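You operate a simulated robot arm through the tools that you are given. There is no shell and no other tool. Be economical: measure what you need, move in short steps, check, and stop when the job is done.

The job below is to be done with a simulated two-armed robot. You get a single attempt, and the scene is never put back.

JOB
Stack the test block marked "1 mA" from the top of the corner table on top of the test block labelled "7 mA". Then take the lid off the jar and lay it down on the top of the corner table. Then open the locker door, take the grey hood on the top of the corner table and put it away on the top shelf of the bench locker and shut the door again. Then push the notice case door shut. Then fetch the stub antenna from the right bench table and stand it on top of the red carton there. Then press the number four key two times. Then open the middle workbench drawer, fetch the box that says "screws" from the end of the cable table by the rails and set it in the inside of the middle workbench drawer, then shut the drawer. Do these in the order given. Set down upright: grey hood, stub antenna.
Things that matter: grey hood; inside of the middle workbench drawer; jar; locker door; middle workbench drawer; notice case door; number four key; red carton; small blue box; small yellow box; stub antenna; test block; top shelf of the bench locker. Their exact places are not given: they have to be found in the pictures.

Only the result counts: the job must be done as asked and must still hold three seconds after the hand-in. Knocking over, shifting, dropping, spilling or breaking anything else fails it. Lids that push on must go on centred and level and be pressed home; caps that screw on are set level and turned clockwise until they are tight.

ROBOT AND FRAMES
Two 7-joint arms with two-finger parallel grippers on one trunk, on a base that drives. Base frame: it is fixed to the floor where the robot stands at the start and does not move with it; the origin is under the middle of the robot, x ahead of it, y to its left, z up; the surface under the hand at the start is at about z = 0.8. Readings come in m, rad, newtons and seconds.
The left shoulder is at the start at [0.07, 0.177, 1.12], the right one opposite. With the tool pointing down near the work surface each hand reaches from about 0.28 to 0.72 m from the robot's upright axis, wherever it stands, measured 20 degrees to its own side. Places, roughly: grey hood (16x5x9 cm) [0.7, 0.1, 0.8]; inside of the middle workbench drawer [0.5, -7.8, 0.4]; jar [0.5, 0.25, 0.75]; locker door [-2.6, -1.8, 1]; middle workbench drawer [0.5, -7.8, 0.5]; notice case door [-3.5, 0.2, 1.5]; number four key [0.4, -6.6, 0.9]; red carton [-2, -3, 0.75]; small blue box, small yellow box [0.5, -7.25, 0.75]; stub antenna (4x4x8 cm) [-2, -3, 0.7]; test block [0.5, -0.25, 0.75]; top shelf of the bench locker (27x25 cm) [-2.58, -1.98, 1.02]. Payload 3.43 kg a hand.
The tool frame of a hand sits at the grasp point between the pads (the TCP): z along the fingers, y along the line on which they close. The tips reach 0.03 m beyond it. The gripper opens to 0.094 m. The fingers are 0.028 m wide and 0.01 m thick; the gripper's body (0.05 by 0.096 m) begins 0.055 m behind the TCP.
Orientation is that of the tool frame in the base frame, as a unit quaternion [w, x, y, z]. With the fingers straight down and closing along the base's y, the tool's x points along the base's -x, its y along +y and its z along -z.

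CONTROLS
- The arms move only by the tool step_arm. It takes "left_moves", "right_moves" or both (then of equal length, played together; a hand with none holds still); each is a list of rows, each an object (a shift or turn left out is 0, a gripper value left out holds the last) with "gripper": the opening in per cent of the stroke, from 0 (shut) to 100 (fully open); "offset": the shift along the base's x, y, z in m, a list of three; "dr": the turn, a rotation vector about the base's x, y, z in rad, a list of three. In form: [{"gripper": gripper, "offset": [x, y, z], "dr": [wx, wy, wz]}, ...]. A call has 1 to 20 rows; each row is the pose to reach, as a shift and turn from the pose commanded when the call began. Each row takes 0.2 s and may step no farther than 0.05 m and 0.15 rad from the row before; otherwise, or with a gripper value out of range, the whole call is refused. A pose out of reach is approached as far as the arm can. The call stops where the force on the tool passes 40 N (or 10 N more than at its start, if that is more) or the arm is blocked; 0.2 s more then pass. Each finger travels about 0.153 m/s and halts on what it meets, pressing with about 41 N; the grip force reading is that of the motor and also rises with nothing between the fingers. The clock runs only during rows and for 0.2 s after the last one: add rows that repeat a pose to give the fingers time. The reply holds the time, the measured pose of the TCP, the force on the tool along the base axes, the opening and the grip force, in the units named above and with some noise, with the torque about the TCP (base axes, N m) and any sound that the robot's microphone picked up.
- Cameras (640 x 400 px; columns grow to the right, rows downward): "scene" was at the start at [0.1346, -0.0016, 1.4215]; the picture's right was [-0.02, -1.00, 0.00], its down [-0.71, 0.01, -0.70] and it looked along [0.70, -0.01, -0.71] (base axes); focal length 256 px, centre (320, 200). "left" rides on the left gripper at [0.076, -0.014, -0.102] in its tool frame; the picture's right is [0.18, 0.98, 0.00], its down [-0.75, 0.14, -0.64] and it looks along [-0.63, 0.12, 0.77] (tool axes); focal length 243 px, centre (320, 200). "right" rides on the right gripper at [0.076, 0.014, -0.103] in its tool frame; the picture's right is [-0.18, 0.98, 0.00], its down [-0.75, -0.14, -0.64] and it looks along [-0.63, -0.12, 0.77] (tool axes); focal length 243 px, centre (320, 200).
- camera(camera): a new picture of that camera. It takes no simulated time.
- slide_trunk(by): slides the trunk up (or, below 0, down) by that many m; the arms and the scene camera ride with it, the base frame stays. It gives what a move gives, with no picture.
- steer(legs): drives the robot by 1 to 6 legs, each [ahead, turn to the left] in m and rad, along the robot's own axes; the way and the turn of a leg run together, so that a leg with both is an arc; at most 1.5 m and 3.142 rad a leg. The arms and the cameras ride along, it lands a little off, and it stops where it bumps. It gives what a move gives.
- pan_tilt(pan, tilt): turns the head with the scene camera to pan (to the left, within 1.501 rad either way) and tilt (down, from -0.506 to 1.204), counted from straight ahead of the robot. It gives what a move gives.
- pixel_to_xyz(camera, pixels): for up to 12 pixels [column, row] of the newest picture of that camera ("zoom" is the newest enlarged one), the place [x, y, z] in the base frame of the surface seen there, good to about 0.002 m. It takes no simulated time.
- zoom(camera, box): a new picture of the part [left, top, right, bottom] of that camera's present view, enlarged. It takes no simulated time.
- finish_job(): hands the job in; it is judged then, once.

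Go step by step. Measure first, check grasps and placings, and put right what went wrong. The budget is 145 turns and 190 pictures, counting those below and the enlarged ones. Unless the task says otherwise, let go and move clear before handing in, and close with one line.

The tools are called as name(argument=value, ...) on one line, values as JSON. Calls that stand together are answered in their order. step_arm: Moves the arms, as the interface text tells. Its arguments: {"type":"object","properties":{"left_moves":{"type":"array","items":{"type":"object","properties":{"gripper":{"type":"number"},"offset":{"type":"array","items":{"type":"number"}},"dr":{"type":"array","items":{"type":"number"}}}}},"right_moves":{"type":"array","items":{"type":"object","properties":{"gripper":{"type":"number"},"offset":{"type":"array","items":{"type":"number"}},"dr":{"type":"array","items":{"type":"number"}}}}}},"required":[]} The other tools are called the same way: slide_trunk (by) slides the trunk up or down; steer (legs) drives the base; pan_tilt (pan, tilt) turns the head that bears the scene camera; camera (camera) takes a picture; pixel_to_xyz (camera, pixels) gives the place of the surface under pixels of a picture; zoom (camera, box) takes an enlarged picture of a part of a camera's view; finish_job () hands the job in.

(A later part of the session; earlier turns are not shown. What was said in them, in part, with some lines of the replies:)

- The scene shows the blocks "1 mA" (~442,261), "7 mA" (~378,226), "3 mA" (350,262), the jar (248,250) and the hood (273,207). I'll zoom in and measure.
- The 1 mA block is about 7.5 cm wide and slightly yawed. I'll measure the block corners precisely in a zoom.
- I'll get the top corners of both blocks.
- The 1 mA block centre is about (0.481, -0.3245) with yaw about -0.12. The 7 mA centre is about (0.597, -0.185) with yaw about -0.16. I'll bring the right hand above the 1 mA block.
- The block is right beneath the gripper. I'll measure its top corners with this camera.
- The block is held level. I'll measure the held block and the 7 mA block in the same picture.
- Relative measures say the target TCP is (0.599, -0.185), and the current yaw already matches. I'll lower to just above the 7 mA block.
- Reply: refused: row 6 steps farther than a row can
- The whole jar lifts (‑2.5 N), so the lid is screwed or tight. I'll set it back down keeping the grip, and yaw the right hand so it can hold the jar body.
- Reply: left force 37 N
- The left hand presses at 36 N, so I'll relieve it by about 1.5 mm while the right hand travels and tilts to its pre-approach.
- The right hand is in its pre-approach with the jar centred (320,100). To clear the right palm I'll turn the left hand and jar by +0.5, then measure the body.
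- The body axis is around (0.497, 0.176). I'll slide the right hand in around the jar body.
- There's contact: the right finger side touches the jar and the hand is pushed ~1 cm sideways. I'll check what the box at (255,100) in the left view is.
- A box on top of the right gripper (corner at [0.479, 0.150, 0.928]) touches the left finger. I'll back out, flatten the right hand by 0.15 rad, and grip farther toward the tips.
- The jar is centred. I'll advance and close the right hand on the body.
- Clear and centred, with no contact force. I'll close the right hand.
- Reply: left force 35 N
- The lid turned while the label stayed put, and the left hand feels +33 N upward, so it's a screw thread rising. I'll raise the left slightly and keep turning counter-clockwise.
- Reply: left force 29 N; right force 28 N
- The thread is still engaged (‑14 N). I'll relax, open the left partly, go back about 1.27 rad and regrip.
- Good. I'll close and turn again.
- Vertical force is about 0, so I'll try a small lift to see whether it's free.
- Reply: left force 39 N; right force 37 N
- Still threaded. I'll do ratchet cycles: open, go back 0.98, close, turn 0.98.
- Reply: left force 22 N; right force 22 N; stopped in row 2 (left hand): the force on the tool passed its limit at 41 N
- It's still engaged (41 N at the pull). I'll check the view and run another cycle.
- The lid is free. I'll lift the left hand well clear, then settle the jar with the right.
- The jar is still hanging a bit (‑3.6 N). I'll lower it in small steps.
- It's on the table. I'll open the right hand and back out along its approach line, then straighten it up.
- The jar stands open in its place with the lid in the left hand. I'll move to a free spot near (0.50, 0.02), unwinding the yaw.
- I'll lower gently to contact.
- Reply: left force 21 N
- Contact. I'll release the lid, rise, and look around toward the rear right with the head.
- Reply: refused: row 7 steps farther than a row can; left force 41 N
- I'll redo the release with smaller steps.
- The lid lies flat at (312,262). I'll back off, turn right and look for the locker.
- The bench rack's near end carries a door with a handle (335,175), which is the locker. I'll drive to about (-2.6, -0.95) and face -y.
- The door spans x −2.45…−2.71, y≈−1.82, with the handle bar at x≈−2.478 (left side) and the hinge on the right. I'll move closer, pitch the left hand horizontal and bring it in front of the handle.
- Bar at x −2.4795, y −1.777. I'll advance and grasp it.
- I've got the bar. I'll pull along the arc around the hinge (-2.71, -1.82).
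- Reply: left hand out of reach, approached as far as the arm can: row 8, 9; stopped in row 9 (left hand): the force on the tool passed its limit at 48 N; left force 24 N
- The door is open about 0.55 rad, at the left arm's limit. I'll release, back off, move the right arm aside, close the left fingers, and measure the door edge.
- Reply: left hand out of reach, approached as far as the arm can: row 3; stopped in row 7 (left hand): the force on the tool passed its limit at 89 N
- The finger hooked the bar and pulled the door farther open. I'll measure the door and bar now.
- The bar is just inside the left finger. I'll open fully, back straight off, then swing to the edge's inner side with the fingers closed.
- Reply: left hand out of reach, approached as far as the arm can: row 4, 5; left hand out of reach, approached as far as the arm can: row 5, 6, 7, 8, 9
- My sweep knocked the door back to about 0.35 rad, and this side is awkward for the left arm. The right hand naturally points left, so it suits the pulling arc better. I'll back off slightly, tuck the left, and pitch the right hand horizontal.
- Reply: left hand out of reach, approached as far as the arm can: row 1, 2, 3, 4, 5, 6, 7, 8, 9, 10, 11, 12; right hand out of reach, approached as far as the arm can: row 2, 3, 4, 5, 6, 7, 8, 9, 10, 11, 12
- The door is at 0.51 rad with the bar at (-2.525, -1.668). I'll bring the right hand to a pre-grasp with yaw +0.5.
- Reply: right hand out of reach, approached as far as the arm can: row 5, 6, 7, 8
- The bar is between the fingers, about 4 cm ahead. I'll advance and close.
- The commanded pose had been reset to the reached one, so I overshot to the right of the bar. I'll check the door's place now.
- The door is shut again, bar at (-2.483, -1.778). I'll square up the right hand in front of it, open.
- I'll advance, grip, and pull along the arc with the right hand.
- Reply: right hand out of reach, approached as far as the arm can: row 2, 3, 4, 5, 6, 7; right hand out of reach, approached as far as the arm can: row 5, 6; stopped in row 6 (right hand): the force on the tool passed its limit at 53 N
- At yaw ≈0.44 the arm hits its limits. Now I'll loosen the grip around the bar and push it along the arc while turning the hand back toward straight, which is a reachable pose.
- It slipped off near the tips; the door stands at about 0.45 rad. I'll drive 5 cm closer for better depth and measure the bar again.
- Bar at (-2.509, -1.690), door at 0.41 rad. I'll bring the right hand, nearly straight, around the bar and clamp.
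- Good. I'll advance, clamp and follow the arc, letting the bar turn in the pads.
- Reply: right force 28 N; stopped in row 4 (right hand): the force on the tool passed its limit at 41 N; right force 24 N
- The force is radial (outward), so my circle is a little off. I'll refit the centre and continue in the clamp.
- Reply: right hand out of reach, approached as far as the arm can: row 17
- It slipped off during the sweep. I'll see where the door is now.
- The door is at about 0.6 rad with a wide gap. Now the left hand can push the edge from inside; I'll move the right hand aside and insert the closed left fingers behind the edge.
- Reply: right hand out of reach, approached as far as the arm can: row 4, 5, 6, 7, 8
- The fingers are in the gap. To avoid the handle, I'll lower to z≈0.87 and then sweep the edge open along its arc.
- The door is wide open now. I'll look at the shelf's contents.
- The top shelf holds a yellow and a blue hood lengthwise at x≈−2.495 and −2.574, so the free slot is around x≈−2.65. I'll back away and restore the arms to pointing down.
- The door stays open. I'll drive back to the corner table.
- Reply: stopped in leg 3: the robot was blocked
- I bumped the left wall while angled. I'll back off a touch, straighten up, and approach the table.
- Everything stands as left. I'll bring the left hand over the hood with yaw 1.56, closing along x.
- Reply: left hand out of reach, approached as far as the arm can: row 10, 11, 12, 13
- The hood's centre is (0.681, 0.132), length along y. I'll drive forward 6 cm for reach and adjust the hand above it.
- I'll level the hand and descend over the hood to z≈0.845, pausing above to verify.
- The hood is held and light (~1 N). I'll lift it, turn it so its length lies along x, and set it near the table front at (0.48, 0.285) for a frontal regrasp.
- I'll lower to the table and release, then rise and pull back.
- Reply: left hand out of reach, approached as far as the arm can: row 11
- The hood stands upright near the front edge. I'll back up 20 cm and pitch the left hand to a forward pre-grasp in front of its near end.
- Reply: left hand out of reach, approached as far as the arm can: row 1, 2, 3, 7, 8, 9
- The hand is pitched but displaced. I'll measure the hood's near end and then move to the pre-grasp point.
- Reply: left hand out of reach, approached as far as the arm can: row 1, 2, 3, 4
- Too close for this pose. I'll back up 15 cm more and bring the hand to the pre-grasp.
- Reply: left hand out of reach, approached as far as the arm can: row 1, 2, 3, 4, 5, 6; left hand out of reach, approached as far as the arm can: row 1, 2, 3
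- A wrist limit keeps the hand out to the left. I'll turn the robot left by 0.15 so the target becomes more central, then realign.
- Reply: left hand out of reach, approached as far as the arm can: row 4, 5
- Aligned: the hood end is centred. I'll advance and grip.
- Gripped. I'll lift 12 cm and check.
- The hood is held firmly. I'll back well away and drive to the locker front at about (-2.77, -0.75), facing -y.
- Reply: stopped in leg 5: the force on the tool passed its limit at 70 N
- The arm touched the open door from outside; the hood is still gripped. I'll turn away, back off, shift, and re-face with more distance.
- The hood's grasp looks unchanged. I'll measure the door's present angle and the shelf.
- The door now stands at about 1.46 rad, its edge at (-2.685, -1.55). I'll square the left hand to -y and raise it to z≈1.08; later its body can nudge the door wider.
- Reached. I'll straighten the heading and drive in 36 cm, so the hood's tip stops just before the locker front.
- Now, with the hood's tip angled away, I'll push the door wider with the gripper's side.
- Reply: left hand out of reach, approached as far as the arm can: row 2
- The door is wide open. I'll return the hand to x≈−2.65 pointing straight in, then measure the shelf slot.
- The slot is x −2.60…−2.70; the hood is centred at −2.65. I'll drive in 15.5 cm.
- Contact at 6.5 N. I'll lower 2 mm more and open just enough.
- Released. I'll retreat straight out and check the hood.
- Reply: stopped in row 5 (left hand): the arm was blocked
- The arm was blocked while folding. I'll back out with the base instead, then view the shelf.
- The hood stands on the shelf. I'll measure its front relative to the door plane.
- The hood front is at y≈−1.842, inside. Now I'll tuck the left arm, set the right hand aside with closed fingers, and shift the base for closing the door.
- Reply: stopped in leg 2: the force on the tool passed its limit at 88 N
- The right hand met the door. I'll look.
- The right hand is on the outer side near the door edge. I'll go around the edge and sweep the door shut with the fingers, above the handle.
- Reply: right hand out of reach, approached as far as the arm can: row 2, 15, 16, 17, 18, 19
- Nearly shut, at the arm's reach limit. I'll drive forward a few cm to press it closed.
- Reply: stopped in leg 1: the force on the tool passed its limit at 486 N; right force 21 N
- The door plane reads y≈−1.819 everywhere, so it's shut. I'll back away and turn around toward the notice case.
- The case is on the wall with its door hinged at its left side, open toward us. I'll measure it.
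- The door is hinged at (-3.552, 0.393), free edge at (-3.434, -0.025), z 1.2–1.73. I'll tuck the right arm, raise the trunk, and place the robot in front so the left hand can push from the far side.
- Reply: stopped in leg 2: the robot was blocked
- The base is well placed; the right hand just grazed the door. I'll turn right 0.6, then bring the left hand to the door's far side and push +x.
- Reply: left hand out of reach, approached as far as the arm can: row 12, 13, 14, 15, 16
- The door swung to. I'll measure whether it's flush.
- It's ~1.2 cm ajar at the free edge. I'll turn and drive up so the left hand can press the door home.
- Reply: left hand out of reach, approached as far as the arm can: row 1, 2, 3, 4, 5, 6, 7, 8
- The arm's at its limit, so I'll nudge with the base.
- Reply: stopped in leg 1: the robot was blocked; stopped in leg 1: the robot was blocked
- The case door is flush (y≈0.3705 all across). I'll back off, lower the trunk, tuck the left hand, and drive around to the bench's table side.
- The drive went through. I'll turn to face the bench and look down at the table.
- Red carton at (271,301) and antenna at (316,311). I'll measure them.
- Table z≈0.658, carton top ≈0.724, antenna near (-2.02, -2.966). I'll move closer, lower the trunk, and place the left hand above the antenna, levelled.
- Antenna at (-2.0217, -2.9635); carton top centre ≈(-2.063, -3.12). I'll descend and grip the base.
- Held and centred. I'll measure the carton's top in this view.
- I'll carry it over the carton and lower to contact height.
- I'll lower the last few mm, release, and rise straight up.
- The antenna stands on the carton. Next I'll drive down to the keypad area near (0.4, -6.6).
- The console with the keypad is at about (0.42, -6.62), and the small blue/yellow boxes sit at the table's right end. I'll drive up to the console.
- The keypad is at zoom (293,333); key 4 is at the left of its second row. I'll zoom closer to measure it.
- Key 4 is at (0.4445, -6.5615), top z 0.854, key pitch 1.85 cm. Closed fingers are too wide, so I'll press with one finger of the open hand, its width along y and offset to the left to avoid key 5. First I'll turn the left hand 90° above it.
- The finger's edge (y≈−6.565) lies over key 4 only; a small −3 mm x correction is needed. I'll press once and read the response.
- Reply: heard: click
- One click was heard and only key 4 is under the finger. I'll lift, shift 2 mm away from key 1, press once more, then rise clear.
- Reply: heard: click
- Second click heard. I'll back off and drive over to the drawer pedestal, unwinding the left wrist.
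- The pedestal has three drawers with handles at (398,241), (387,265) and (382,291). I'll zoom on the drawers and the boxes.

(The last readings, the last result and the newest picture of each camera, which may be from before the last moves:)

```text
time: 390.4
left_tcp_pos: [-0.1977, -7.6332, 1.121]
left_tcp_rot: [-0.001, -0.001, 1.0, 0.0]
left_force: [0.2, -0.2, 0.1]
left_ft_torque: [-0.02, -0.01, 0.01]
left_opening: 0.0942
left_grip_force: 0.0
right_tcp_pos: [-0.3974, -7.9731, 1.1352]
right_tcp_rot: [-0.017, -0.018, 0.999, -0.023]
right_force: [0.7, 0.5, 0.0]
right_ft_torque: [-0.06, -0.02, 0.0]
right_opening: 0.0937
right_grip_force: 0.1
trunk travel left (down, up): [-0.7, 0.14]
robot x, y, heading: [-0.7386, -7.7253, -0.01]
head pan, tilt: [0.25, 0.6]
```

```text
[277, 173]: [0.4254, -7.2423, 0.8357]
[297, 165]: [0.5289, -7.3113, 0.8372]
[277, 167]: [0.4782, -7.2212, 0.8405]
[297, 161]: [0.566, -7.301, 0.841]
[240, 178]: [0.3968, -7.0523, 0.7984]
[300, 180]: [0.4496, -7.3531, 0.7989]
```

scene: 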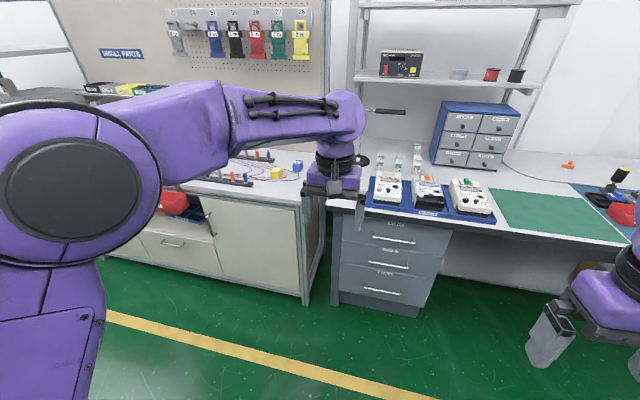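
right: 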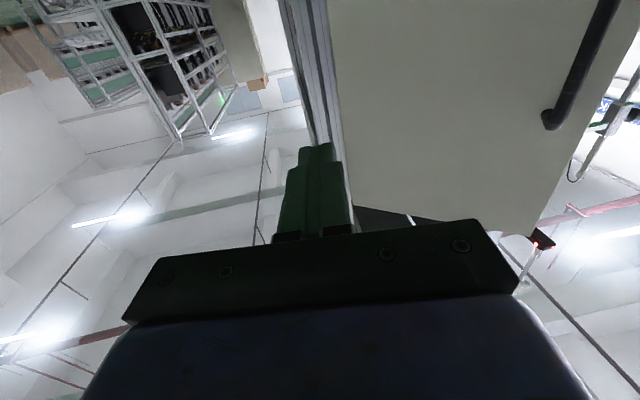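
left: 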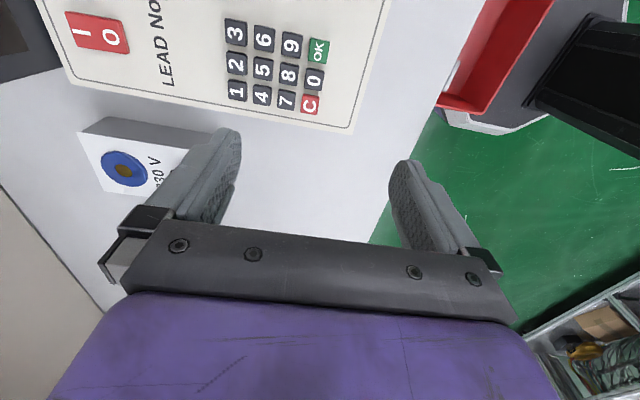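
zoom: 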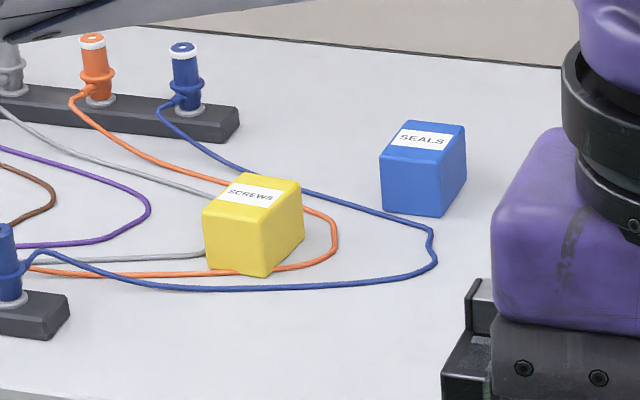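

The yellow box says SCREWS (≈(0.45, -7.235)). The middle ("MODULES") handle is at x≈0.271, z≈0.502, y≈−7.826. I'll lower the trunk and turn the right hand horizontal with vertical closing.

slide_trunk(by=-0.47)

step_arm(right_moves=[{"offset": [0.02, 0.01, -0.01], "dr": [0, -0.143, 0]}, {"offset": [0.04, 0.02, -0.02], "dr": [0, -0.286, 0]}, {"offset": [0.06, 0.03, -0.03], "dr": [0, -0.428, 0]}, {"offset": [0.08, 0.04, -0.04], "dr": [0, -0.571, 0]}, {"offset": [0.1, 0.05, -0.06], "dr": [0, -0.714, 0]}, {"offset": [0.12, 0.06, -0.08], "dr": [0, -0.857, 0]}, {"offset": [0.14, 0.07, -0.1], "dr": [0, -1.0, 0]}, {"offset": [0.16, 0.08, -0.12], "dr": [0, -1.142, 0]}, {"offset": [0.19, 0.1, -0.14], "dr": [0, -1.285, 0]}, {"offset": [0.22, 0.12, -0.15], "dr": [0, -1.428, 0]}, {"offset": [0.25, 0.14, -0.16], "dr": [0, -1.571, 0]}, {"offset": [0.25, 0.14, -0.16], "dr": [0, -1.571, 0]}])

step_arm(right_moves=[{"dr": [-0.143, 0, 0]}, {"dr": [-0.286, 0, 0]}, {"dr": [-0.428, 0, 0]}, {"dr": [-0.571, 0, 0]}, {"dr": [-0.714, 0, 0]}, {"dr": [-0.857, 0, 0]}, {"dr": [-1.0, 0, 0]}, {"dr": [-1.142, 0, 0]}, {"dr": [-1.285, 0, 0]}, {"dr": [-1.428, 0, 0]}, {"dr": [-1.571, 0, 0]}, {"dr": [-1.571, 0, 0]}])

```text
refused: -0.47 is not a number from -0.4 to 0.4
```

```text
time: 392.9
left_tcp_pos: [-0.1991, -7.6329, 1.1225]
left_tcp_rot: [0.001, -0.001, 1.0, 0.001]
left_force: [-0.3, 0.2, -0.9]
left_ft_torque: [-0.03, 0.0, -0.01]
left_opening: 0.0939
left_grip_force: 0.1
right_tcp_pos: [-0.1482, -7.8289, 0.9744]
right_tcp_rot: [0.696, 0.004, 0.718, -0.028]
right_force: [-0.5, -0.6, 0.1]
right_ft_torque: [-0.01, 0.01, -0.01]
right_opening: 0.0939
right_grip_force: 0.0
trunk travel left (down, up): [-0.7, 0.14]
robot x, y, heading: [-0.7388, -7.7239, -0.011]
head pan, tilt: [0.25, 0.6]
```

```text
time: 395.6
left_tcp_pos: [-0.197, -7.6331, 1.1211]
left_tcp_rot: [0.0, -0.001, 1.0, 0.0]
left_force: [-0.6, 0.3, 0.1]
left_ft_torque: [-0.02, -0.02, 0.02]
left_opening: 0.094
left_grip_force: 0.2
right_tcp_pos: [-0.1472, -7.833, 0.9755]
right_tcp_rot: [-0.493, 0.49, -0.486, 0.529]
right_force: [-0.7, -0.5, -0.6]
right_ft_torque: [-0.03, 0.01, -0.03]
right_opening: 0.094
right_grip_force: 0.0
trunk travel left (down, up): [-0.7, 0.14]
robot x, y, heading: [-0.7416, -7.7281, -0.014]
head pan, tilt: [0.25, 0.6]
```

The right hand is in the wanted posture. I'll lower the trunk in two steps, level it, and drive up to the handle.

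slide_trunk(by=-0.4)

slide_trunk(by=-0.072)

steer(legs=[[0.32, 0.01]])

camera(camera="right")

camera(camera="scene")

```text
time: 399.4
left_tcp_pos: [-0.1975, -7.6333, 0.7203]
left_tcp_rot: [0.001, -0.001, 1.0, 0.0]
left_force: [0.7, 0.0, 0.0]
left_ft_torque: [-0.03, -0.02, 0.02]
left_opening: 0.0938
left_grip_force: 0.0
right_tcp_pos: [-0.1474, -7.8321, 0.5755]
right_tcp_rot: [-0.494, 0.489, -0.487, 0.529]
right_force: [-0.1, 0.9, -0.4]
right_ft_torque: [0.04, -0.02, -0.02]
right_opening: 0.0938
right_grip_force: 0.0
trunk travel left (down, up): [-0.3, 0.54]
robot x, y, heading: [-0.7395, -7.7271, -0.014]
head pan, tilt: [0.25, 0.6]
```

```text
time: 400.5
left_tcp_pos: [-0.1986, -7.6338, 0.6499]
left_tcp_rot: [0.0, -0.002, 1.0, 0.0]
left_force: [0.1, -0.1, 0.1]
left_ft_torque: [0.0, 0.0, -0.03]
left_opening: 0.0943
left_grip_force: 0.1
right_tcp_pos: [-0.1475, -7.8332, 0.5039]
right_tcp_rot: [-0.493, 0.489, -0.487, 0.529]
right_force: [0.5, -0.5, 1.1]
right_ft_torque: [0.01, 0.03, -0.01]
right_opening: 0.0937
right_grip_force: 0.0
trunk travel left (down, up): [-0.228, 0.612]
robot x, y, heading: [-0.7407, -7.7234, -0.016]
head pan, tilt: [0.25, 0.6]
```

```text
time: 402.6
left_tcp_pos: [0.1234, -7.6284, 0.6492]
left_tcp_rot: [0.0, -0.007, 1.0, 0.0]
left_force: [0.2, 0.1, 0.4]
left_ft_torque: [0.01, -0.01, -0.02]
left_opening: 0.0942
left_grip_force: 0.0
right_tcp_pos: [0.1766, -7.8265, 0.5021]
right_tcp_rot: [-0.497, 0.492, -0.484, 0.526]
right_force: [0.0, 0.8, 1.1]
right_ft_torque: [0.0, -0.05, -0.01]
right_opening: 0.0938
right_grip_force: 0.0
trunk travel left (down, up): [-0.228, 0.612]
robot x, y, heading: [-0.4181, -7.7254, 0.004]
head pan, tilt: [0.25, 0.6]
```

```text
31 pictures are left
```

right: 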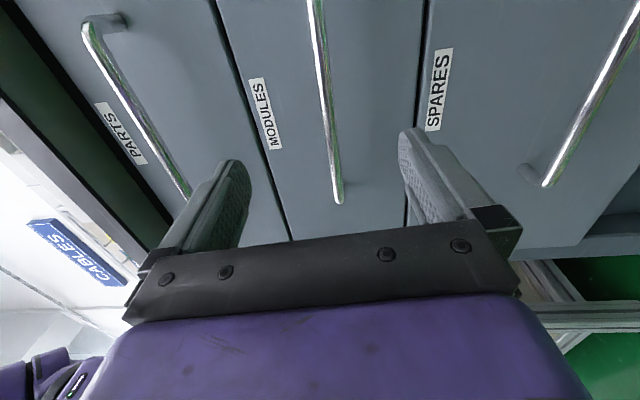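

```text
30 pictures are left
```

scene: 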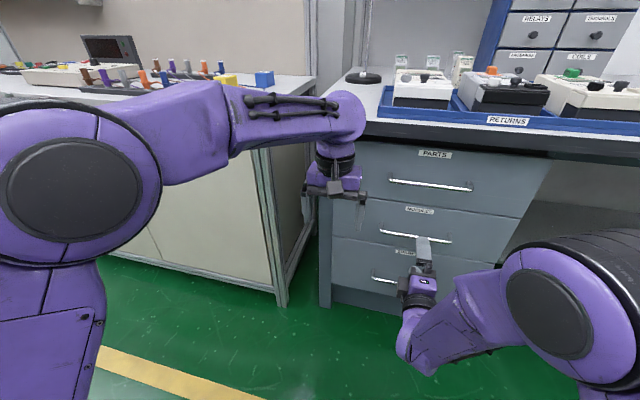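

The MODULES bar lies between the open fingers. I'll measure it.

pixel_to_xyz(camera="right", pixels=[[317, 30], [322, 80], [328, 120], [333, 160], [338, 198], [300, 120], [360, 120]])

```text
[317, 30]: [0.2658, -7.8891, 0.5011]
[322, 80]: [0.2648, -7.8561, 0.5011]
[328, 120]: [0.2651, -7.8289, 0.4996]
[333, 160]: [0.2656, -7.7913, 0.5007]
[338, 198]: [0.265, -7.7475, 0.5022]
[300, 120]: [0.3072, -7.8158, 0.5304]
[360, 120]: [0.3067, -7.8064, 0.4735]
```

Bar at x 0.265, z 0.501. I'll advance, grip, then pull with the arm and base.

step_arm(right_moves=[{"offset": [0.03, 0, -0.001]}, {"offset": [0.06, 0, -0.002]}, {"offset": [0.088, 0, -0.002]}, {"offset": [0.088, 0, -0.002]}, {"offset": [0.088, 0, -0.002], "gripper": 0}, {"offset": [0.088, 0, -0.002]}, {"offset": [0.088, 0, -0.002]}, {"offset": [0.088, 0, -0.002]}])

steer(legs=[[-0.12, 0]])

steer(legs=[[-0.12, 0]])

camera(camera="scene")

```text
time: 404.4
left_tcp_pos: [0.1231, -7.6275, 0.6477]
left_tcp_rot: [-0.001, -0.008, 1.0, 0.001]
left_force: [-0.1, 0.7, -0.3]
left_ft_torque: [0.0, -0.03, 0.01]
left_opening: 0.0941
left_grip_force: 0.0
right_tcp_pos: [0.2641, -7.8253, 0.4997]
right_tcp_rot: [-0.497, 0.493, -0.486, 0.524]
right_force: [-2.8, 0.7, -13.4]
right_ft_torque: [1.49, 0.1, -0.06]
right_opening: 0.0127
right_grip_force: 45.3
trunk travel left (down, up): [-0.228, 0.612]
robot x, y, heading: [-0.4188, -7.7249, 0.0]
head pan, tilt: [0.25, 0.6]
```

```text
time: 405.7
left_tcp_pos: [0.0027, -7.6264, 0.6486]
left_tcp_rot: [-0.002, -0.009, 1.0, 0.0]
left_force: [0.3, -0.7, -0.2]
left_ft_torque: [-0.01, -0.03, -0.04]
left_opening: 0.0942
left_grip_force: 0.1
right_tcp_pos: [0.1433, -7.8248, 0.5004]
right_tcp_rot: [-0.496, 0.494, -0.485, 0.524]
right_force: [-1.1, 6.8, -20.1]
right_ft_torque: [1.36, 0.17, 0.16]
right_opening: 0.0124
right_grip_force: 44.5
trunk travel left (down, up): [-0.228, 0.612]
robot x, y, heading: [-0.5423, -7.7273, -0.001]
head pan, tilt: [0.25, 0.6]
```

```text
time: 406.9
left_tcp_pos: [-0.1142, -7.6272, 0.6482]
left_tcp_rot: [-0.001, -0.008, 1.0, 0.0]
left_force: [-0.4, 0.0, -0.6]
left_ft_torque: [0.0, -0.02, -0.01]
left_opening: 0.0944
left_grip_force: 0.0
right_tcp_pos: [0.0251, -7.8254, 0.4997]
right_tcp_rot: [-0.497, 0.494, -0.485, 0.523]
right_force: [-0.9, 6.0, -13.3]
right_ft_torque: [1.36, 0.09, -0.23]
right_opening: 0.0123
right_grip_force: 44.6
trunk travel left (down, up): [-0.228, 0.612]
robot x, y, heading: [-0.6581, -7.7314, 0.001]
head pan, tilt: [0.25, 0.6]
```

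```text
29 pictures are left
```

scene: 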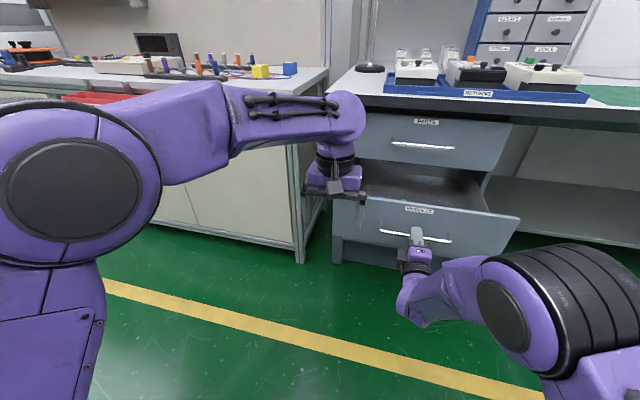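

The drawer is open about 24 cm. I'll release, back off, restore the right hand to pointing down, raise the trunk, and go to the box.

step_arm(right_moves=[{"gripper": 100}, {"gripper": 100}, {"gripper": 100}])

steer(legs=[[-0.15, 0]])

step_arm(right_moves=[{"dr": [0.143, 0, 0]}, {"dr": [0.286, 0, 0]}, {"dr": [0.428, 0, 0]}, {"dr": [0.571, 0, 0]}, {"dr": [0.714, 0, 0]}, {"dr": [0.857, 0, 0]}, {"dr": [1.0, 0, 0]}, {"dr": [1.142, 0, 0]}, {"dr": [1.285, 0, 0]}, {"dr": [1.428, 0, 0]}, {"dr": [1.571, 0, 0]}])

step_arm(right_moves=[{"offset": [-0.03, -0.01, 0.02], "dr": [0, 0.143, 0]}, {"offset": [-0.06, -0.02, 0.04], "dr": [0, 0.286, 0]}, {"offset": [-0.09, -0.03, 0.06], "dr": [0, 0.428, 0]}, {"offset": [-0.12, -0.05, 0.08], "dr": [0, 0.571, 0]}, {"offset": [-0.15, -0.07, 0.1], "dr": [0, 0.714, 0]}, {"offset": [-0.18, -0.09, 0.12], "dr": [0, 0.857, 0]}, {"offset": [-0.21, -0.11, 0.14], "dr": [0, 1.0, 0]}, {"offset": [-0.24, -0.13, 0.15], "dr": [0, 1.142, 0]}, {"offset": [-0.27, -0.14, 0.16], "dr": [0, 1.285, 0]}, {"offset": [-0.3, -0.14, 0.16], "dr": [0, 1.428, 0]}, {"offset": [-0.31, -0.14, 0.16], "dr": [0, 1.571, 0]}])

slide_trunk(by=0.4)

slide_trunk(by=0.072)

steer(legs=[[0, 0.66], [0.79, 0], [0, -0.66]])

pan_tilt(pan=-0.3, tilt=0.75)

camera(camera="scene")

```text
time: 407.7
left_tcp_pos: [-0.1145, -7.6261, 0.6496]
left_tcp_rot: [0.0, -0.008, 1.0, 0.001]
left_force: [0.7, 0.1, 0.3]
left_ft_torque: [-0.01, 0.02, 0.01]
left_opening: 0.0939
left_grip_force: 0.0
right_tcp_pos: [0.0244, -7.8248, 0.5002]
right_tcp_rot: [-0.497, 0.493, -0.485, 0.524]
right_force: [-0.8, 1.1, -0.1]
right_ft_torque: [0.05, 0.04, 0.0]
right_opening: 0.0939
right_grip_force: 0.1
trunk travel left (down, up): [-0.228, 0.612]
robot x, y, heading: [-0.661, -7.7277, 0.002]
head pan, tilt: [0.25, 0.6]
```

```text
time: 409.1
left_tcp_pos: [-0.2645, -7.6278, 0.6501]
left_tcp_rot: [0.0, -0.008, 1.0, 0.0]
left_force: [-0.8, 0.9, -0.9]
left_ft_torque: [0.0, 0.02, 0.0]
left_opening: 0.0941
left_grip_force: 0.2
right_tcp_pos: [-0.1242, -7.8256, 0.501]
right_tcp_rot: [-0.497, 0.494, -0.485, 0.524]
right_force: [-0.2, 0.0, -0.6]
right_ft_torque: [0.0, -0.01, 0.02]
right_opening: 0.0942
right_grip_force: 0.1
trunk travel left (down, up): [-0.228, 0.612]
robot x, y, heading: [-0.8025, -7.7242, 0.005]
head pan, tilt: [0.25, 0.6]
```

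```text
time: 411.5
left_tcp_pos: [-0.2636, -7.6272, 0.6495]
left_tcp_rot: [0.0, -0.008, 1.0, 0.0]
left_force: [-0.1, 0.5, -0.2]
left_ft_torque: [-0.01, -0.02, 0.04]
left_opening: 0.0938
left_grip_force: 0.0
right_tcp_pos: [-0.1238, -7.8262, 0.5017]
right_tcp_rot: [0.7, 0.003, 0.713, -0.028]
right_force: [-0.6, -0.5, -0.3]
right_ft_torque: [-0.01, 0.0, -0.02]
right_opening: 0.0941
right_grip_force: 0.0
trunk travel left (down, up): [-0.228, 0.612]
robot x, y, heading: [-0.8057, -7.7282, 0.003]
head pan, tilt: [0.25, 0.6]
```

```text
time: 413.9
left_tcp_pos: [-0.2635, -7.6271, 0.6487]
left_tcp_rot: [0.0, -0.009, 1.0, 0.0]
left_force: [0.3, -0.1, 0.1]
left_ft_torque: [-0.02, 0.01, 0.0]
left_opening: 0.094
left_grip_force: 0.1
right_tcp_pos: [-0.4324, -7.9675, 0.6627]
right_tcp_rot: [-0.01, -0.018, 1.0, -0.021]
right_force: [0.4, -0.4, -0.4]
right_ft_torque: [0.0, 0.01, 0.01]
right_opening: 0.0942
right_grip_force: 0.1
trunk travel left (down, up): [-0.228, 0.612]
robot x, y, heading: [-0.8011, -7.7271, 0.005]
head pan, tilt: [0.25, 0.6]
```

```text
time: 417.7
left_tcp_pos: [-0.2635, -7.6286, 1.049]
left_tcp_rot: [0.0, -0.008, 1.0, 0.0]
left_force: [0.5, 0.6, 0.4]
left_ft_torque: [-0.02, 0.01, 0.0]
left_opening: 0.0941
left_grip_force: 0.1
right_tcp_pos: [-0.4322, -7.9675, 1.0628]
right_tcp_rot: [-0.01, -0.017, 1.0, -0.023]
right_force: [-0.6, 0.6, 0.0]
right_ft_torque: [-0.01, 0.0, 0.0]
right_opening: 0.0941
right_grip_force: 0.1
trunk travel left (down, up): [-0.628, 0.212]
robot x, y, heading: [-0.8078, -7.7241, 0.002]
head pan, tilt: [0.25, 0.6]
```

```text
time: 418.8
left_tcp_pos: [-0.2636, -7.6276, 1.1209]
left_tcp_rot: [0.0, -0.008, 1.0, 0.0]
left_force: [-0.6, -0.1, 0.0]
left_ft_torque: [0.0, 0.01, -0.01]
left_opening: 0.0941
left_grip_force: 0.0
right_tcp_pos: [-0.431, -7.9671, 1.1328]
right_tcp_rot: [-0.01, -0.018, 1.0, -0.022]
right_force: [-0.1, -0.2, -0.8]
right_ft_torque: [0.02, 0.02, 0.0]
right_opening: 0.0939
right_grip_force: 0.1
trunk travel left (down, up): [-0.7, 0.14]
robot x, y, heading: [-0.808, -7.7281, 0.004]
head pan, tilt: [0.25, 0.6]
```

```text
time: 426.5
left_tcp_pos: [0.3451, -7.1386, 1.1211]
left_tcp_rot: [0.0, -0.018, 1.0, 0.0]
left_force: [0.5, 0.3, -0.1]
left_ft_torque: [0.01, 0.0, 0.02]
left_opening: 0.0939
left_grip_force: 0.0
right_tcp_pos: [0.1829, -7.482, 1.1344]
right_tcp_rot: [-0.009, -0.027, 0.999, -0.023]
right_force: [-0.1, 0.0, -0.5]
right_ft_torque: [0.02, -0.02, -0.03]
right_opening: 0.0941
right_grip_force: 0.1
trunk travel left (down, up): [-0.7, 0.14]
robot x, y, heading: [-0.1924, -7.2496, 0.023]
head pan, tilt: [0.25, 0.6]
```

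```text
time: 427.5
left_tcp_pos: [0.3439, -7.1381, 1.1204]
left_tcp_rot: [0.0, -0.018, 1.0, 0.0]
left_force: [0.8, 0.4, 0.2]
left_ft_torque: [-0.04, 0.0, 0.0]
left_opening: 0.0939
left_grip_force: 0.1
right_tcp_pos: [0.1826, -7.4809, 1.1337]
right_tcp_rot: [-0.009, -0.027, 0.999, -0.022]
right_force: [0.6, 0.0, 0.2]
right_ft_torque: [-0.02, 0.03, -0.01]
right_opening: 0.0941
right_grip_force: 0.0
trunk travel left (down, up): [-0.7, 0.14]
robot x, y, heading: [-0.1935, -7.2463, 0.029]
head pan, tilt: [-0.3, 0.75]
```

```text
28 pictures are left
```

scene: 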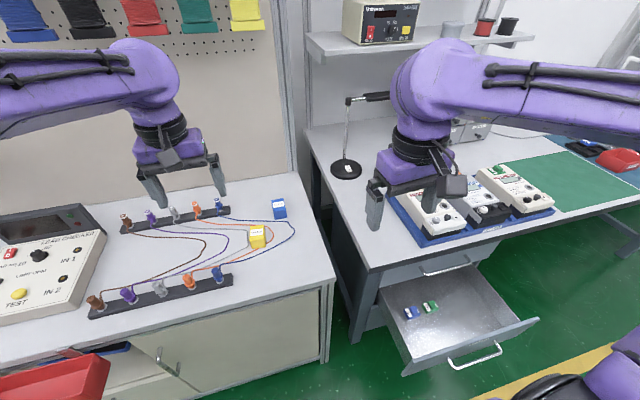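

The robot is placed well; yellow SCREWS box at (258,237), open drawer with two small modules inside. I'll measure both.

zoom(camera="scene", box=[235, 215, 285, 255])

pixel_to_xyz(camera="scene", pixels=[[252, 228], [264, 227], [266, 234], [252, 236], [258, 231], [412, 313], [431, 306], [470, 310], [450, 330], [410, 345], [520, 325], [470, 350]])

```text
10.00 times, centred on (260, 235) of scene
```

zoom: 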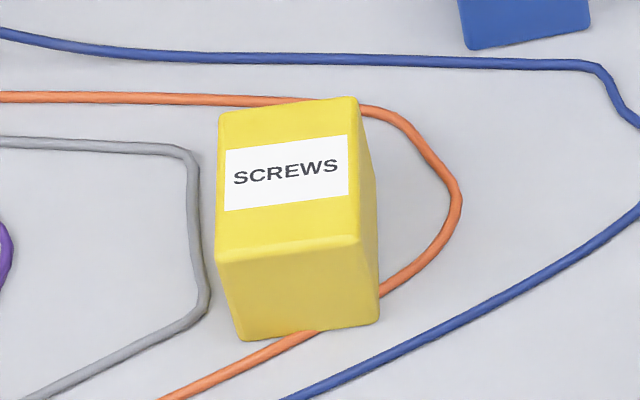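

```text
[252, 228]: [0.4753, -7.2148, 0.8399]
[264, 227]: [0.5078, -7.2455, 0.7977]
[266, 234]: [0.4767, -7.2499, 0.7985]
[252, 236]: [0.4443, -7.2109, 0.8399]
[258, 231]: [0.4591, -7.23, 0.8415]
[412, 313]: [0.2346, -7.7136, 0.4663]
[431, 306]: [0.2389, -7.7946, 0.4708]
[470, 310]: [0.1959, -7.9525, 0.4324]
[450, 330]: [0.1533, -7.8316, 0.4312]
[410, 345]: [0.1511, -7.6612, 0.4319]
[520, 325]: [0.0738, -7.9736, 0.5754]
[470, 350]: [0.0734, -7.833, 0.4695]
```

pixel_to_xyz(camera="zoom", pixels=[[226, 118], [350, 105], [353, 232], [224, 248], [288, 175]])

step_arm(left_moves=[{"offset": [0.02, -0.018, -0.02]}, {"offset": [0.045, -0.037, -0.035]}, {"offset": [0.07, -0.056, -0.05]}, {"offset": [0.095, -0.075, -0.065]}, {"offset": [0.113, -0.092, -0.09]}, {"offset": [0.113, -0.092, -0.13]}, {"offset": [0.113, -0.092, -0.17]}, {"offset": [0.113, -0.092, -0.2]}, {"offset": [0.113, -0.092, -0.2]}])

camera(camera="left")

```text
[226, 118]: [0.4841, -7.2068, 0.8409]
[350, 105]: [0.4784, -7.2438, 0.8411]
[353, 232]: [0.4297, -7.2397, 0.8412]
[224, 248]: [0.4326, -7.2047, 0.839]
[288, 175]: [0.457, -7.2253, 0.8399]
```

```text
time: 429.5
left_tcp_pos: [0.4523, -7.2264, 0.9218]
left_tcp_rot: [0.0, -0.017, 1.0, 0.0]
left_force: [-0.7, -1.2, -0.1]
left_ft_torque: [0.01, 0.04, 0.0]
left_opening: 0.0941
left_grip_force: 0.1
left hand out of reach, approached as far as the arm can: row 5, 6, 7, 8, 9
right_tcp_pos: [0.1835, -7.4823, 1.1344]
right_tcp_rot: [-0.008, -0.027, 0.999, -0.021]
right_force: [-0.2, 0.4, 0.7]
right_ft_torque: [0.0, 0.0, -0.03]
right_opening: 0.0941
right_grip_force: 0.0
trunk travel left (down, up): [-0.7, 0.14]
robot x, y, heading: [-0.1967, -7.2452, 0.018]
head pan, tilt: [-0.3, 0.75]
```

```text
26 pictures are left
```

left: 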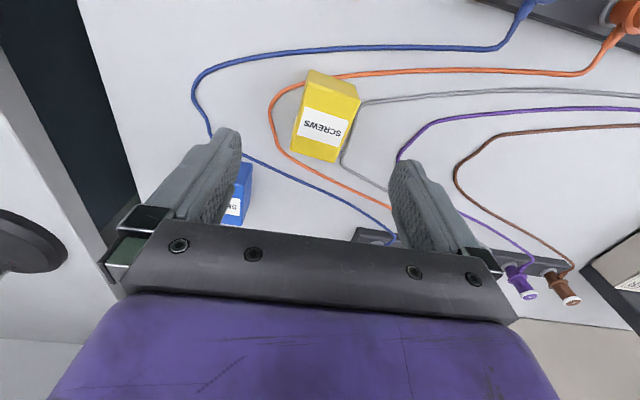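

Box centre (0.456, -7.224), aligned with the axes. I'll descend and grip.

step_arm(left_moves=[{"offset": [0.003, 0.002, -0.03]}, {"offset": [0.003, 0.002, -0.06]}, {"offset": [0.003, 0.002, -0.078]}, {"offset": [0.003, 0.002, -0.078]}, {"offset": [0.003, 0.002, -0.078], "gripper": 0}, {"offset": [0.003, 0.002, -0.078]}, {"offset": [0.003, 0.002, -0.078]}, {"offset": [0.003, 0.002, -0.04]}, {"offset": [0.003, 0.002, 0.0]}, {"offset": [0.003, 0.002, 0.04]}, {"offset": [0.003, 0.002, 0.08]}, {"offset": [-0.03, 0.002, 0.1]}, {"offset": [-0.06, 0.002, 0.12]}, {"offset": [-0.06, 0.002, 0.12]}])

camera(camera="left")

```text
time: 432.5
left_tcp_pos: [0.3922, -7.222, 1.0377]
left_tcp_rot: [0.0, -0.018, 1.0, 0.0]
left_force: [0.6, 0.3, -1.1]
left_ft_torque: [-0.02, 0.06, -0.01]
left_opening: 0.0408
left_grip_force: 41.4
left hand out of reach, approached as far as the arm can: row 1, 2, 3, 4, 5, 6, 7, 8, 10, 11
right_tcp_pos: [0.1831, -7.4805, 1.1337]
right_tcp_rot: [-0.009, -0.027, 0.999, -0.023]
right_force: [0.1, 1.0, -0.9]
right_ft_torque: [0.02, 0.02, -0.01]
right_opening: 0.094
right_grip_force: 0.1
trunk travel left (down, up): [-0.7, 0.14]
robot x, y, heading: [-0.1965, -7.2502, 0.02]
head pan, tilt: [-0.3, 0.75]
```

```text
25 pictures are left
```

left: 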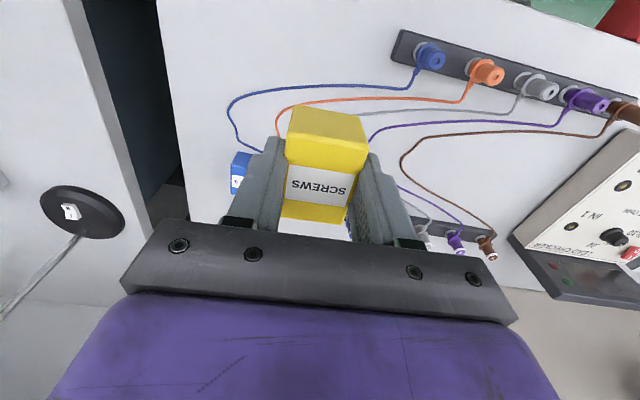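

The SCREWS box is held and the cables are undisturbed. I'll drive over to the drawer.

steer(legs=[[-0.45, 0], [0, -1.591], [0.71, 0], [0, 1.571], [0.25, 0]])

pan_tilt(pan=0, tilt=0.85)

camera(camera="scene")

```text
time: 447.6
left_tcp_pos: [0.21, -7.9524, 1.0395]
left_tcp_rot: [-0.001, -0.004, 1.0, 0.0]
left_force: [0.0, -0.4, -0.7]
left_ft_torque: [0.0, -0.01, 0.0]
left_opening: 0.041
left_grip_force: 41.2
right_tcp_pos: [-0.004, -8.206, 1.1358]
right_tcp_rot: [-0.008, -0.014, 1.0, -0.022]
right_force: [-0.3, -0.1, 1.0]
right_ft_torque: [-0.02, 0.02, -0.03]
right_opening: 0.0939
right_grip_force: 0.0
trunk travel left (down, up): [-0.7, 0.14]
robot x, y, heading: [-0.378, -7.9636, -0.008]
head pan, tilt: [-0.3, 0.75]
```

```text
time: 448.4
left_tcp_pos: [0.2115, -7.952, 1.0385]
left_tcp_rot: [0.0, -0.004, 1.0, 0.001]
left_force: [0.4, -0.2, -0.8]
left_ft_torque: [0.0, 0.02, 0.0]
left_opening: 0.0408
left_grip_force: 41.6
right_tcp_pos: [-0.0043, -8.2053, 1.1343]
right_tcp_rot: [-0.009, -0.015, 1.0, -0.022]
right_force: [0.2, -0.6, 0.8]
right_ft_torque: [0.0, 0.0, 0.06]
right_opening: 0.0937
right_grip_force: 0.0
trunk travel left (down, up): [-0.7, 0.14]
robot x, y, heading: [-0.3753, -7.9616, -0.005]
head pan, tilt: [0.0, 0.85]
```

```text
24 pictures are left
5 turns are left
```

scene: 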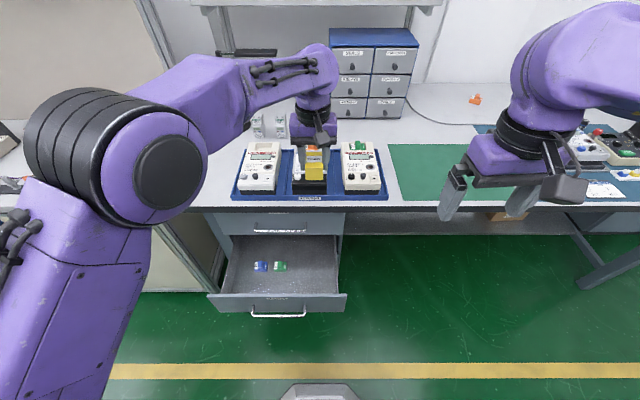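

Only a few turns remain. In one go I'll centre over the drawer, lower by trunk, set the box down, release, rise, back off, and pitch the left hand forward for pushing the drawer.

step_arm(left_moves=[{"offset": [-0.015, 0.04, 0]}, {"offset": [-0.0315, 0.082, 0]}, {"offset": [-0.0315, 0.082, 0]}])

slide_trunk(by=-0.4)

slide_trunk(by=-0.14)

step_arm(left_moves=[{"offset": [0, 0, -0.01]}, {"offset": [0, 0, -0.016]}, {"offset": [0, 0, -0.02]}, {"offset": [0, 0, -0.023]}, {"offset": [0, 0, -0.023]}])

step_arm(left_moves=[{"gripper": 75}, {"gripper": 75}, {"gripper": 75}])

slide_trunk(by=0.17)

steer(legs=[[-0.32, 0]])

step_arm(left_moves=[{"gripper": 0, "offset": [0.01, 0, 0], "dr": [0, -0.13, 0]}, {"offset": [0.02, 0, -0.01], "dr": [0, -0.26, 0]}, {"offset": [0.03, 0, -0.02], "dr": [0, -0.39, 0]}, {"offset": [0.04, 0, -0.03], "dr": [0, -0.52, 0]}, {"offset": [0.05, 0.01, -0.04], "dr": [0, -0.65, 0]}, {"offset": [0.065, 0.02, -0.05], "dr": [0, -0.78, 0]}, {"offset": [0.08, 0.03, -0.06], "dr": [0, -0.91, 0]}, {"offset": [0.09, 0.035, -0.08], "dr": [0, -1.04, 0]}, {"offset": [0.1, 0.04, -0.1], "dr": [0, -1.17, 0]}, {"offset": [0.1, 0.04, -0.1], "dr": [0, -1.17, 0]}])

camera(camera="scene")

pixel_to_xyz(camera="scene", pixels=[[250, 200], [280, 200], [280, 220], [280, 240], [300, 180], [260, 230], [300, 230], [320, 200]])

```text
time: 449.2
left_tcp_pos: [0.1814, -7.8699, 1.0382]
left_tcp_rot: [0.0, -0.004, 1.0, 0.001]
left_force: [-0.6, 0.2, -1.0]
left_ft_torque: [-0.03, 0.04, -0.03]
left_opening: 0.0408
left_grip_force: 40.8
right_tcp_pos: [-0.0038, -8.2075, 1.1345]
right_tcp_rot: [-0.009, -0.014, 1.0, -0.021]
right_force: [-0.4, -0.8, 0.4]
right_ft_torque: [-0.01, -0.01, -0.01]
right_opening: 0.0945
right_grip_force: 0.1
trunk travel left (down, up): [-0.7, 0.14]
robot x, y, heading: [-0.3765, -7.9603, -0.009]
head pan, tilt: [0.0, 0.85]
```

```text
time: 453.1
left_tcp_pos: [0.1814, -7.8698, 0.6385]
left_tcp_rot: [0.0, -0.004, 1.0, 0.0]
left_force: [-0.1, -0.3, -0.1]
left_ft_torque: [-0.02, 0.01, -0.02]
left_opening: 0.041
left_grip_force: 41.1
right_tcp_pos: [-0.0044, -8.2054, 0.7345]
right_tcp_rot: [-0.009, -0.014, 1.0, -0.021]
right_force: [0.8, 0.3, -0.8]
right_ft_torque: [0.01, 0.01, 0.0]
right_opening: 0.0942
right_grip_force: 0.0
trunk travel left (down, up): [-0.3, 0.54]
robot x, y, heading: [-0.3763, -7.9618, -0.008]
head pan, tilt: [0.0, 0.85]
```

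```text
time: 454.7
left_tcp_pos: [0.1803, -7.8695, 0.4986]
left_tcp_rot: [0.0, -0.004, 1.0, 0.0]
left_force: [0.0, -0.2, -0.5]
left_ft_torque: [0.01, 0.01, -0.03]
left_opening: 0.041
left_grip_force: 41.5
right_tcp_pos: [-0.0049, -8.2045, 0.5939]
right_tcp_rot: [-0.008, -0.014, 1.0, -0.022]
right_force: [0.2, 0.1, -0.5]
right_ft_torque: [-0.02, 0.01, -0.02]
right_opening: 0.0939
right_grip_force: 0.0
trunk travel left (down, up): [-0.16, 0.68]
robot x, y, heading: [-0.3778, -7.9633, -0.008]
head pan, tilt: [0.0, 0.85]
```

```text
time: 455.9
left_tcp_pos: [0.1826, -7.8705, 0.4794]
left_tcp_rot: [0.005, -0.005, 1.0, 0.0]
left_force: [1.8, -0.3, 38.5]
left_ft_torque: [-0.02, 0.88, 0.03]
left_opening: 0.041
left_grip_force: 41.1
right_tcp_pos: [-0.0058, -8.2061, 0.597]
right_tcp_rot: [-0.007, -0.013, 1.0, -0.021]
right_force: [-0.3, -0.5, 0.5]
right_ft_torque: [0.02, 0.02, 0.01]
right_opening: 0.0941
right_grip_force: 0.1
trunk travel left (down, up): [-0.16, 0.68]
robot x, y, heading: [-0.3804, -7.9637, -0.002]
head pan, tilt: [0.0, 0.85]
```

```text
time: 456.7
left_tcp_pos: [0.1826, -7.8701, 0.4735]
left_tcp_rot: [0.001, -0.004, 1.0, 0.001]
left_force: [0.1, 0.5, -0.2]
left_ft_torque: [0.03, 0.01, -0.03]
left_opening: 0.0704
left_grip_force: 0.1
right_tcp_pos: [-0.0044, -8.2051, 0.5939]
right_tcp_rot: [-0.008, -0.014, 1.0, -0.022]
right_force: [-0.6, 0.7, 0.5]
right_ft_torque: [0.02, -0.03, 0.03]
right_opening: 0.0936
right_grip_force: 0.0
trunk travel left (down, up): [-0.16, 0.68]
robot x, y, heading: [-0.3743, -7.9591, -0.007]
head pan, tilt: [0.0, 0.85]
```

```text
time: 458.6
left_tcp_pos: [0.1841, -7.8692, 0.6447]
left_tcp_rot: [0.0, -0.006, 1.0, 0.0]
left_force: [-0.1, -0.1, 0.4]
left_ft_torque: [-0.01, 0.01, 0.03]
left_opening: 0.0703
left_grip_force: 0.1
right_tcp_pos: [-0.0038, -8.2053, 0.7639]
right_tcp_rot: [-0.009, -0.015, 1.0, -0.022]
right_force: [0.0, -0.3, -0.1]
right_ft_torque: [0.0, -0.03, 0.02]
right_opening: 0.094
right_grip_force: 0.1
trunk travel left (down, up): [-0.33, 0.51]
robot x, y, heading: [-0.3771, -7.9622, -0.006]
head pan, tilt: [0.0, 0.85]
```

```text
time: 460.8
left_tcp_pos: [-0.1389, -7.8692, 0.6451]
left_tcp_rot: [0.001, -0.003, 1.0, 0.0]
left_force: [-0.4, -0.2, 0.2]
left_ft_torque: [0.0, -0.01, 0.03]
left_opening: 0.0705
left_grip_force: 0.1
right_tcp_pos: [-0.3273, -8.2052, 0.7654]
right_tcp_rot: [-0.009, -0.012, 1.0, -0.022]
right_force: [0.3, 0.0, 0.1]
right_ft_torque: [0.0, -0.02, 0.01]
right_opening: 0.0942
right_grip_force: 0.0
trunk travel left (down, up): [-0.33, 0.51]
robot x, y, heading: [-0.6971, -7.9612, -0.011]
head pan, tilt: [0.0, 0.85]
```

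```text
time: 463.0
left_tcp_pos: [-0.0418, -7.8319, 0.5418]
left_tcp_rot: [0.554, 0.0, 0.833, 0.0]
left_force: [-1.3, -0.5, 0.2]
left_ft_torque: [0.02, 0.0, 0.01]
left_opening: 0.0001
left_grip_force: 32.6
left hand out of reach, approached as far as the arm can: row 6
right_tcp_pos: [-0.3277, -8.2041, 0.7641]
right_tcp_rot: [-0.008, -0.012, 1.0, -0.021]
right_force: [-0.3, -1.0, 0.1]
right_ft_torque: [0.0, -0.03, 0.0]
right_opening: 0.0938
right_grip_force: 0.1
trunk travel left (down, up): [-0.33, 0.51]
robot x, y, heading: [-0.7019, -7.9585, -0.007]
head pan, tilt: [0.0, 0.85]
```

```text
23 pictures are left
```

scene: 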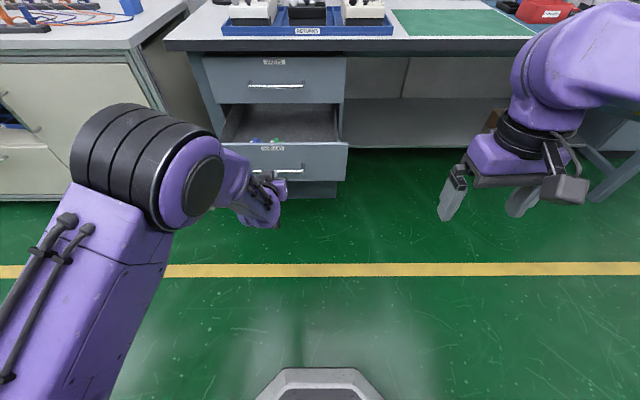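

```text
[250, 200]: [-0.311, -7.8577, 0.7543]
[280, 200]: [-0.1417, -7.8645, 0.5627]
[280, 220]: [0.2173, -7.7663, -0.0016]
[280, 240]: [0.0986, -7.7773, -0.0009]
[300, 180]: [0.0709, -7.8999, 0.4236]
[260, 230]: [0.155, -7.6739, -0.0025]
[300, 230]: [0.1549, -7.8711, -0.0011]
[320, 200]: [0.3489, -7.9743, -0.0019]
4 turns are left
```

The box was set down at 38 N contact and released. I'll flatten the hand a little more and drive forward to push the drawer shut above its handle.

step_arm(left_moves=[{"offset": [0, 0, 0.002], "dr": [0, -0.12, 0]}, {"offset": [0, 0, 0.004], "dr": [0, -0.24, 0]}, {"offset": [0, 0, 0.004], "dr": [0, -0.24, 0]}])

steer(legs=[[0.2, 0]])

steer(legs=[[0.1, 0]])

steer(legs=[[0.05, 0]])

camera(camera="scene")

zoom(camera="scene", box=[160, 160, 400, 320])

pixel_to_xyz(camera="zoom", pixels=[[180, 150], [220, 150], [400, 150], [440, 150], [180, 200], [220, 200], [400, 200], [440, 200], [180, 250], [220, 250], [400, 250], [440, 250]])

```text
time: 463.8
left_tcp_pos: [-0.038, -7.8289, 0.5483]
left_tcp_rot: [0.648, -0.003, 0.761, 0.0]
left_force: [-0.2, 0.3, -0.3]
left_ft_torque: [0.02, 0.0, -0.02]
left_opening: 0.0
left_grip_force: 32.9
right_tcp_pos: [-0.3261, -8.2035, 0.7645]
right_tcp_rot: [-0.008, -0.011, 1.0, -0.022]
right_force: [-0.1, -0.1, 0.4]
right_ft_torque: [-0.01, 0.0, -0.01]
right_opening: 0.094
right_grip_force: 0.1
trunk travel left (down, up): [-0.33, 0.51]
robot x, y, heading: [-0.6988, -7.9619, -0.008]
head pan, tilt: [0.0, 0.85]
```

```text
time: 465.4
left_tcp_pos: [0.1607, -7.8292, 0.5481]
left_tcp_rot: [0.648, -0.004, 0.762, 0.0]
left_force: [0.2, -0.2, 1.3]
left_ft_torque: [0.0, 0.03, 0.01]
left_opening: 0.0001
left_grip_force: 32.9
right_tcp_pos: [-0.1259, -8.2055, 0.7627]
right_tcp_rot: [-0.01, -0.012, 1.0, -0.022]
right_force: [0.4, 0.3, -0.4]
right_ft_torque: [-0.01, 0.01, 0.0]
right_opening: 0.0941
right_grip_force: 0.0
trunk travel left (down, up): [-0.33, 0.51]
robot x, y, heading: [-0.5017, -7.961, -0.011]
head pan, tilt: [0.0, 0.85]
```

```text
time: 466.5
left_tcp_pos: [0.2613, -7.827, 0.5464]
left_tcp_rot: [0.648, -0.006, 0.762, 0.001]
left_force: [-0.1, -0.2, 0.2]
left_ft_torque: [0.0, 0.01, -0.01]
left_opening: 0.0
left_grip_force: 33.0
right_tcp_pos: [-0.0244, -8.2037, 0.7637]
right_tcp_rot: [-0.01, -0.015, 1.0, -0.021]
right_force: [0.8, -0.1, -0.9]
right_ft_torque: [0.02, 0.0, 0.02]
right_opening: 0.0941
right_grip_force: 0.0
trunk travel left (down, up): [-0.33, 0.51]
robot x, y, heading: [-0.3944, -7.9605, 0.003]
head pan, tilt: [0.0, 0.85]
```

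```text
time: 467.4
left_tcp_pos: [0.2769, -7.8243, 0.5467]
left_tcp_rot: [0.647, -0.01, 0.762, 0.0]
left_force: [-28.0, -3.2, 13.0]
left_ft_torque: [-0.02, -0.63, -0.17]
left_opening: 0.0
left_grip_force: 33.1
right_tcp_pos: [-0.0061, -8.2046, 0.7649]
right_tcp_rot: [-0.007, -0.017, 1.0, -0.021]
right_force: [0.5, -0.8, 0.4]
right_ft_torque: [0.0, -0.04, -0.01]
right_opening: 0.0939
right_grip_force: 0.2
trunk travel left (down, up): [-0.33, 0.51]
robot x, y, heading: [-0.373, -7.9616, -0.001]
head pan, tilt: [0.0, 0.85]
stopped in leg 1: the force on the tool passed its limit at 146 N (the readings are from after the stop); the commanded pose is now the measured one
```

```text
22 pictures are left
```

scene: 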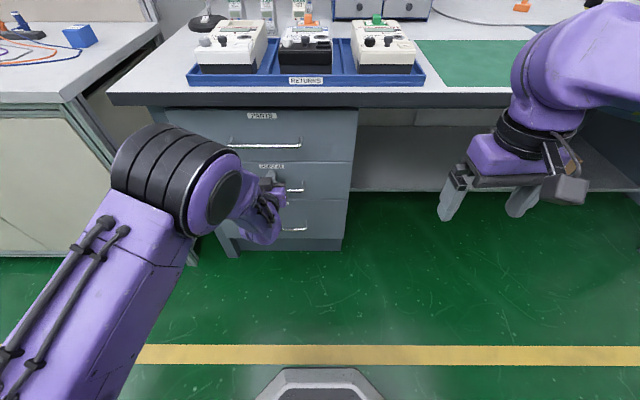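

```text
2.50 times, centred on (280, 240) of scene
```

zoom: 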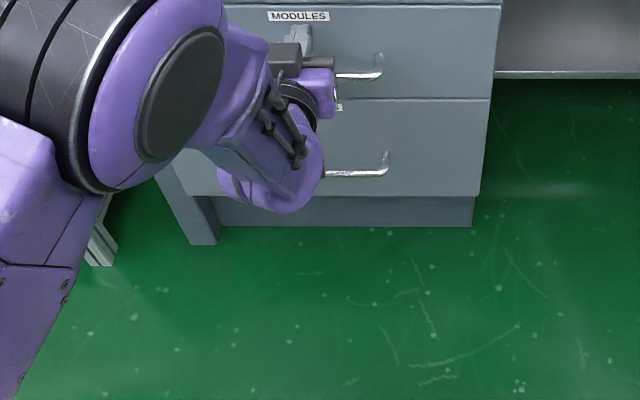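

```text
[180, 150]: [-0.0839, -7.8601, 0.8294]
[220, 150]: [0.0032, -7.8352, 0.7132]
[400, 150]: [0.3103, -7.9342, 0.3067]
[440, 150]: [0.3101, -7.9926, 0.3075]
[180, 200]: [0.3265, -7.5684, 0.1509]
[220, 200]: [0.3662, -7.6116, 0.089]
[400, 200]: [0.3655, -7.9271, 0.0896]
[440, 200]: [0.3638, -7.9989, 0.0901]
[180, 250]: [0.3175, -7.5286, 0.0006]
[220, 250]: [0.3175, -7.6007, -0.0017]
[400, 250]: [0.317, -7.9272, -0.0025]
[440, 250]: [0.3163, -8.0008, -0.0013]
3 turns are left
```

The drawer looks flush. I'll back off and verify the middle drawer's face against its neighbours.

steer(legs=[[-0.3, 0]])

zoom(camera="scene", box=[180, 80, 380, 210])

pixel_to_xyz(camera="zoom", pixels=[[420, 80], [480, 80], [420, 130], [480, 130], [420, 160], [480, 160], [420, 190], [480, 190], [420, 215], [480, 215], [420, 250], [480, 250]])

```text
time: 469.4
left_tcp_pos: [-0.0182, -7.8241, 0.5443]
left_tcp_rot: [0.646, -0.011, 0.764, 0.002]
left_force: [-0.4, -0.5, -1.2]
left_ft_torque: [0.0, 0.03, 0.0]
left_opening: 0.0
left_grip_force: 32.5
right_tcp_pos: [-0.2988, -8.2038, 0.7641]
right_tcp_rot: [-0.009, -0.016, 1.0, -0.022]
right_force: [-0.1, 0.6, -0.2]
right_ft_torque: [0.02, 0.01, 0.01]
right_opening: 0.0939
right_grip_force: 0.2
trunk travel left (down, up): [-0.33, 0.51]
robot x, y, heading: [-0.6727, -7.959, -0.001]
head pan, tilt: [0.0, 0.85]
```

```text
3.08 times, centred on (280, 145) of scene
```

zoom: 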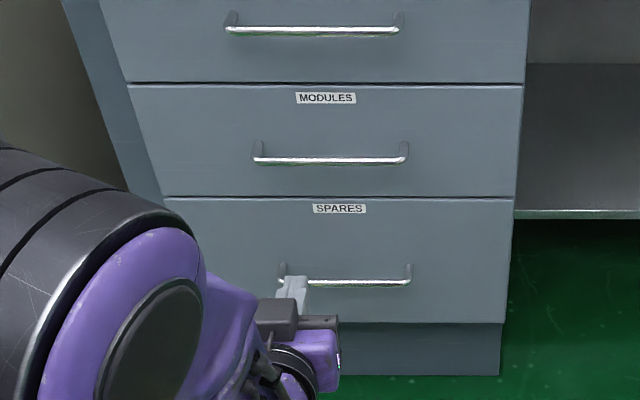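

```text
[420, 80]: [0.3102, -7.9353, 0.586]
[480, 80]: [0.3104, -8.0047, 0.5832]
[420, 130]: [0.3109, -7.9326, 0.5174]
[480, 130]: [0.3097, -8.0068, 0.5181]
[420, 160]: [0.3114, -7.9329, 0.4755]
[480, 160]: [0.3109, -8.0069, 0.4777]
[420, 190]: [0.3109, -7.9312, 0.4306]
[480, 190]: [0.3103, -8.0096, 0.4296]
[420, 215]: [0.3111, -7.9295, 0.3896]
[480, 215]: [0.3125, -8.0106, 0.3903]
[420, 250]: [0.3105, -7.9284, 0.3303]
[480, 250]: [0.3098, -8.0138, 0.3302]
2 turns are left
```

All three drawer faces read x≈0.310, so the middle drawer is flush and shut with the hands clear. I'll hand the job in.

finish_job()

```text
The job is handed in.
```

I carried out every step in the order asked and handed the job in; the "screws" box went into the middle drawer and was let go there, but I did not get a picture of it inside before pushing the drawer shut.
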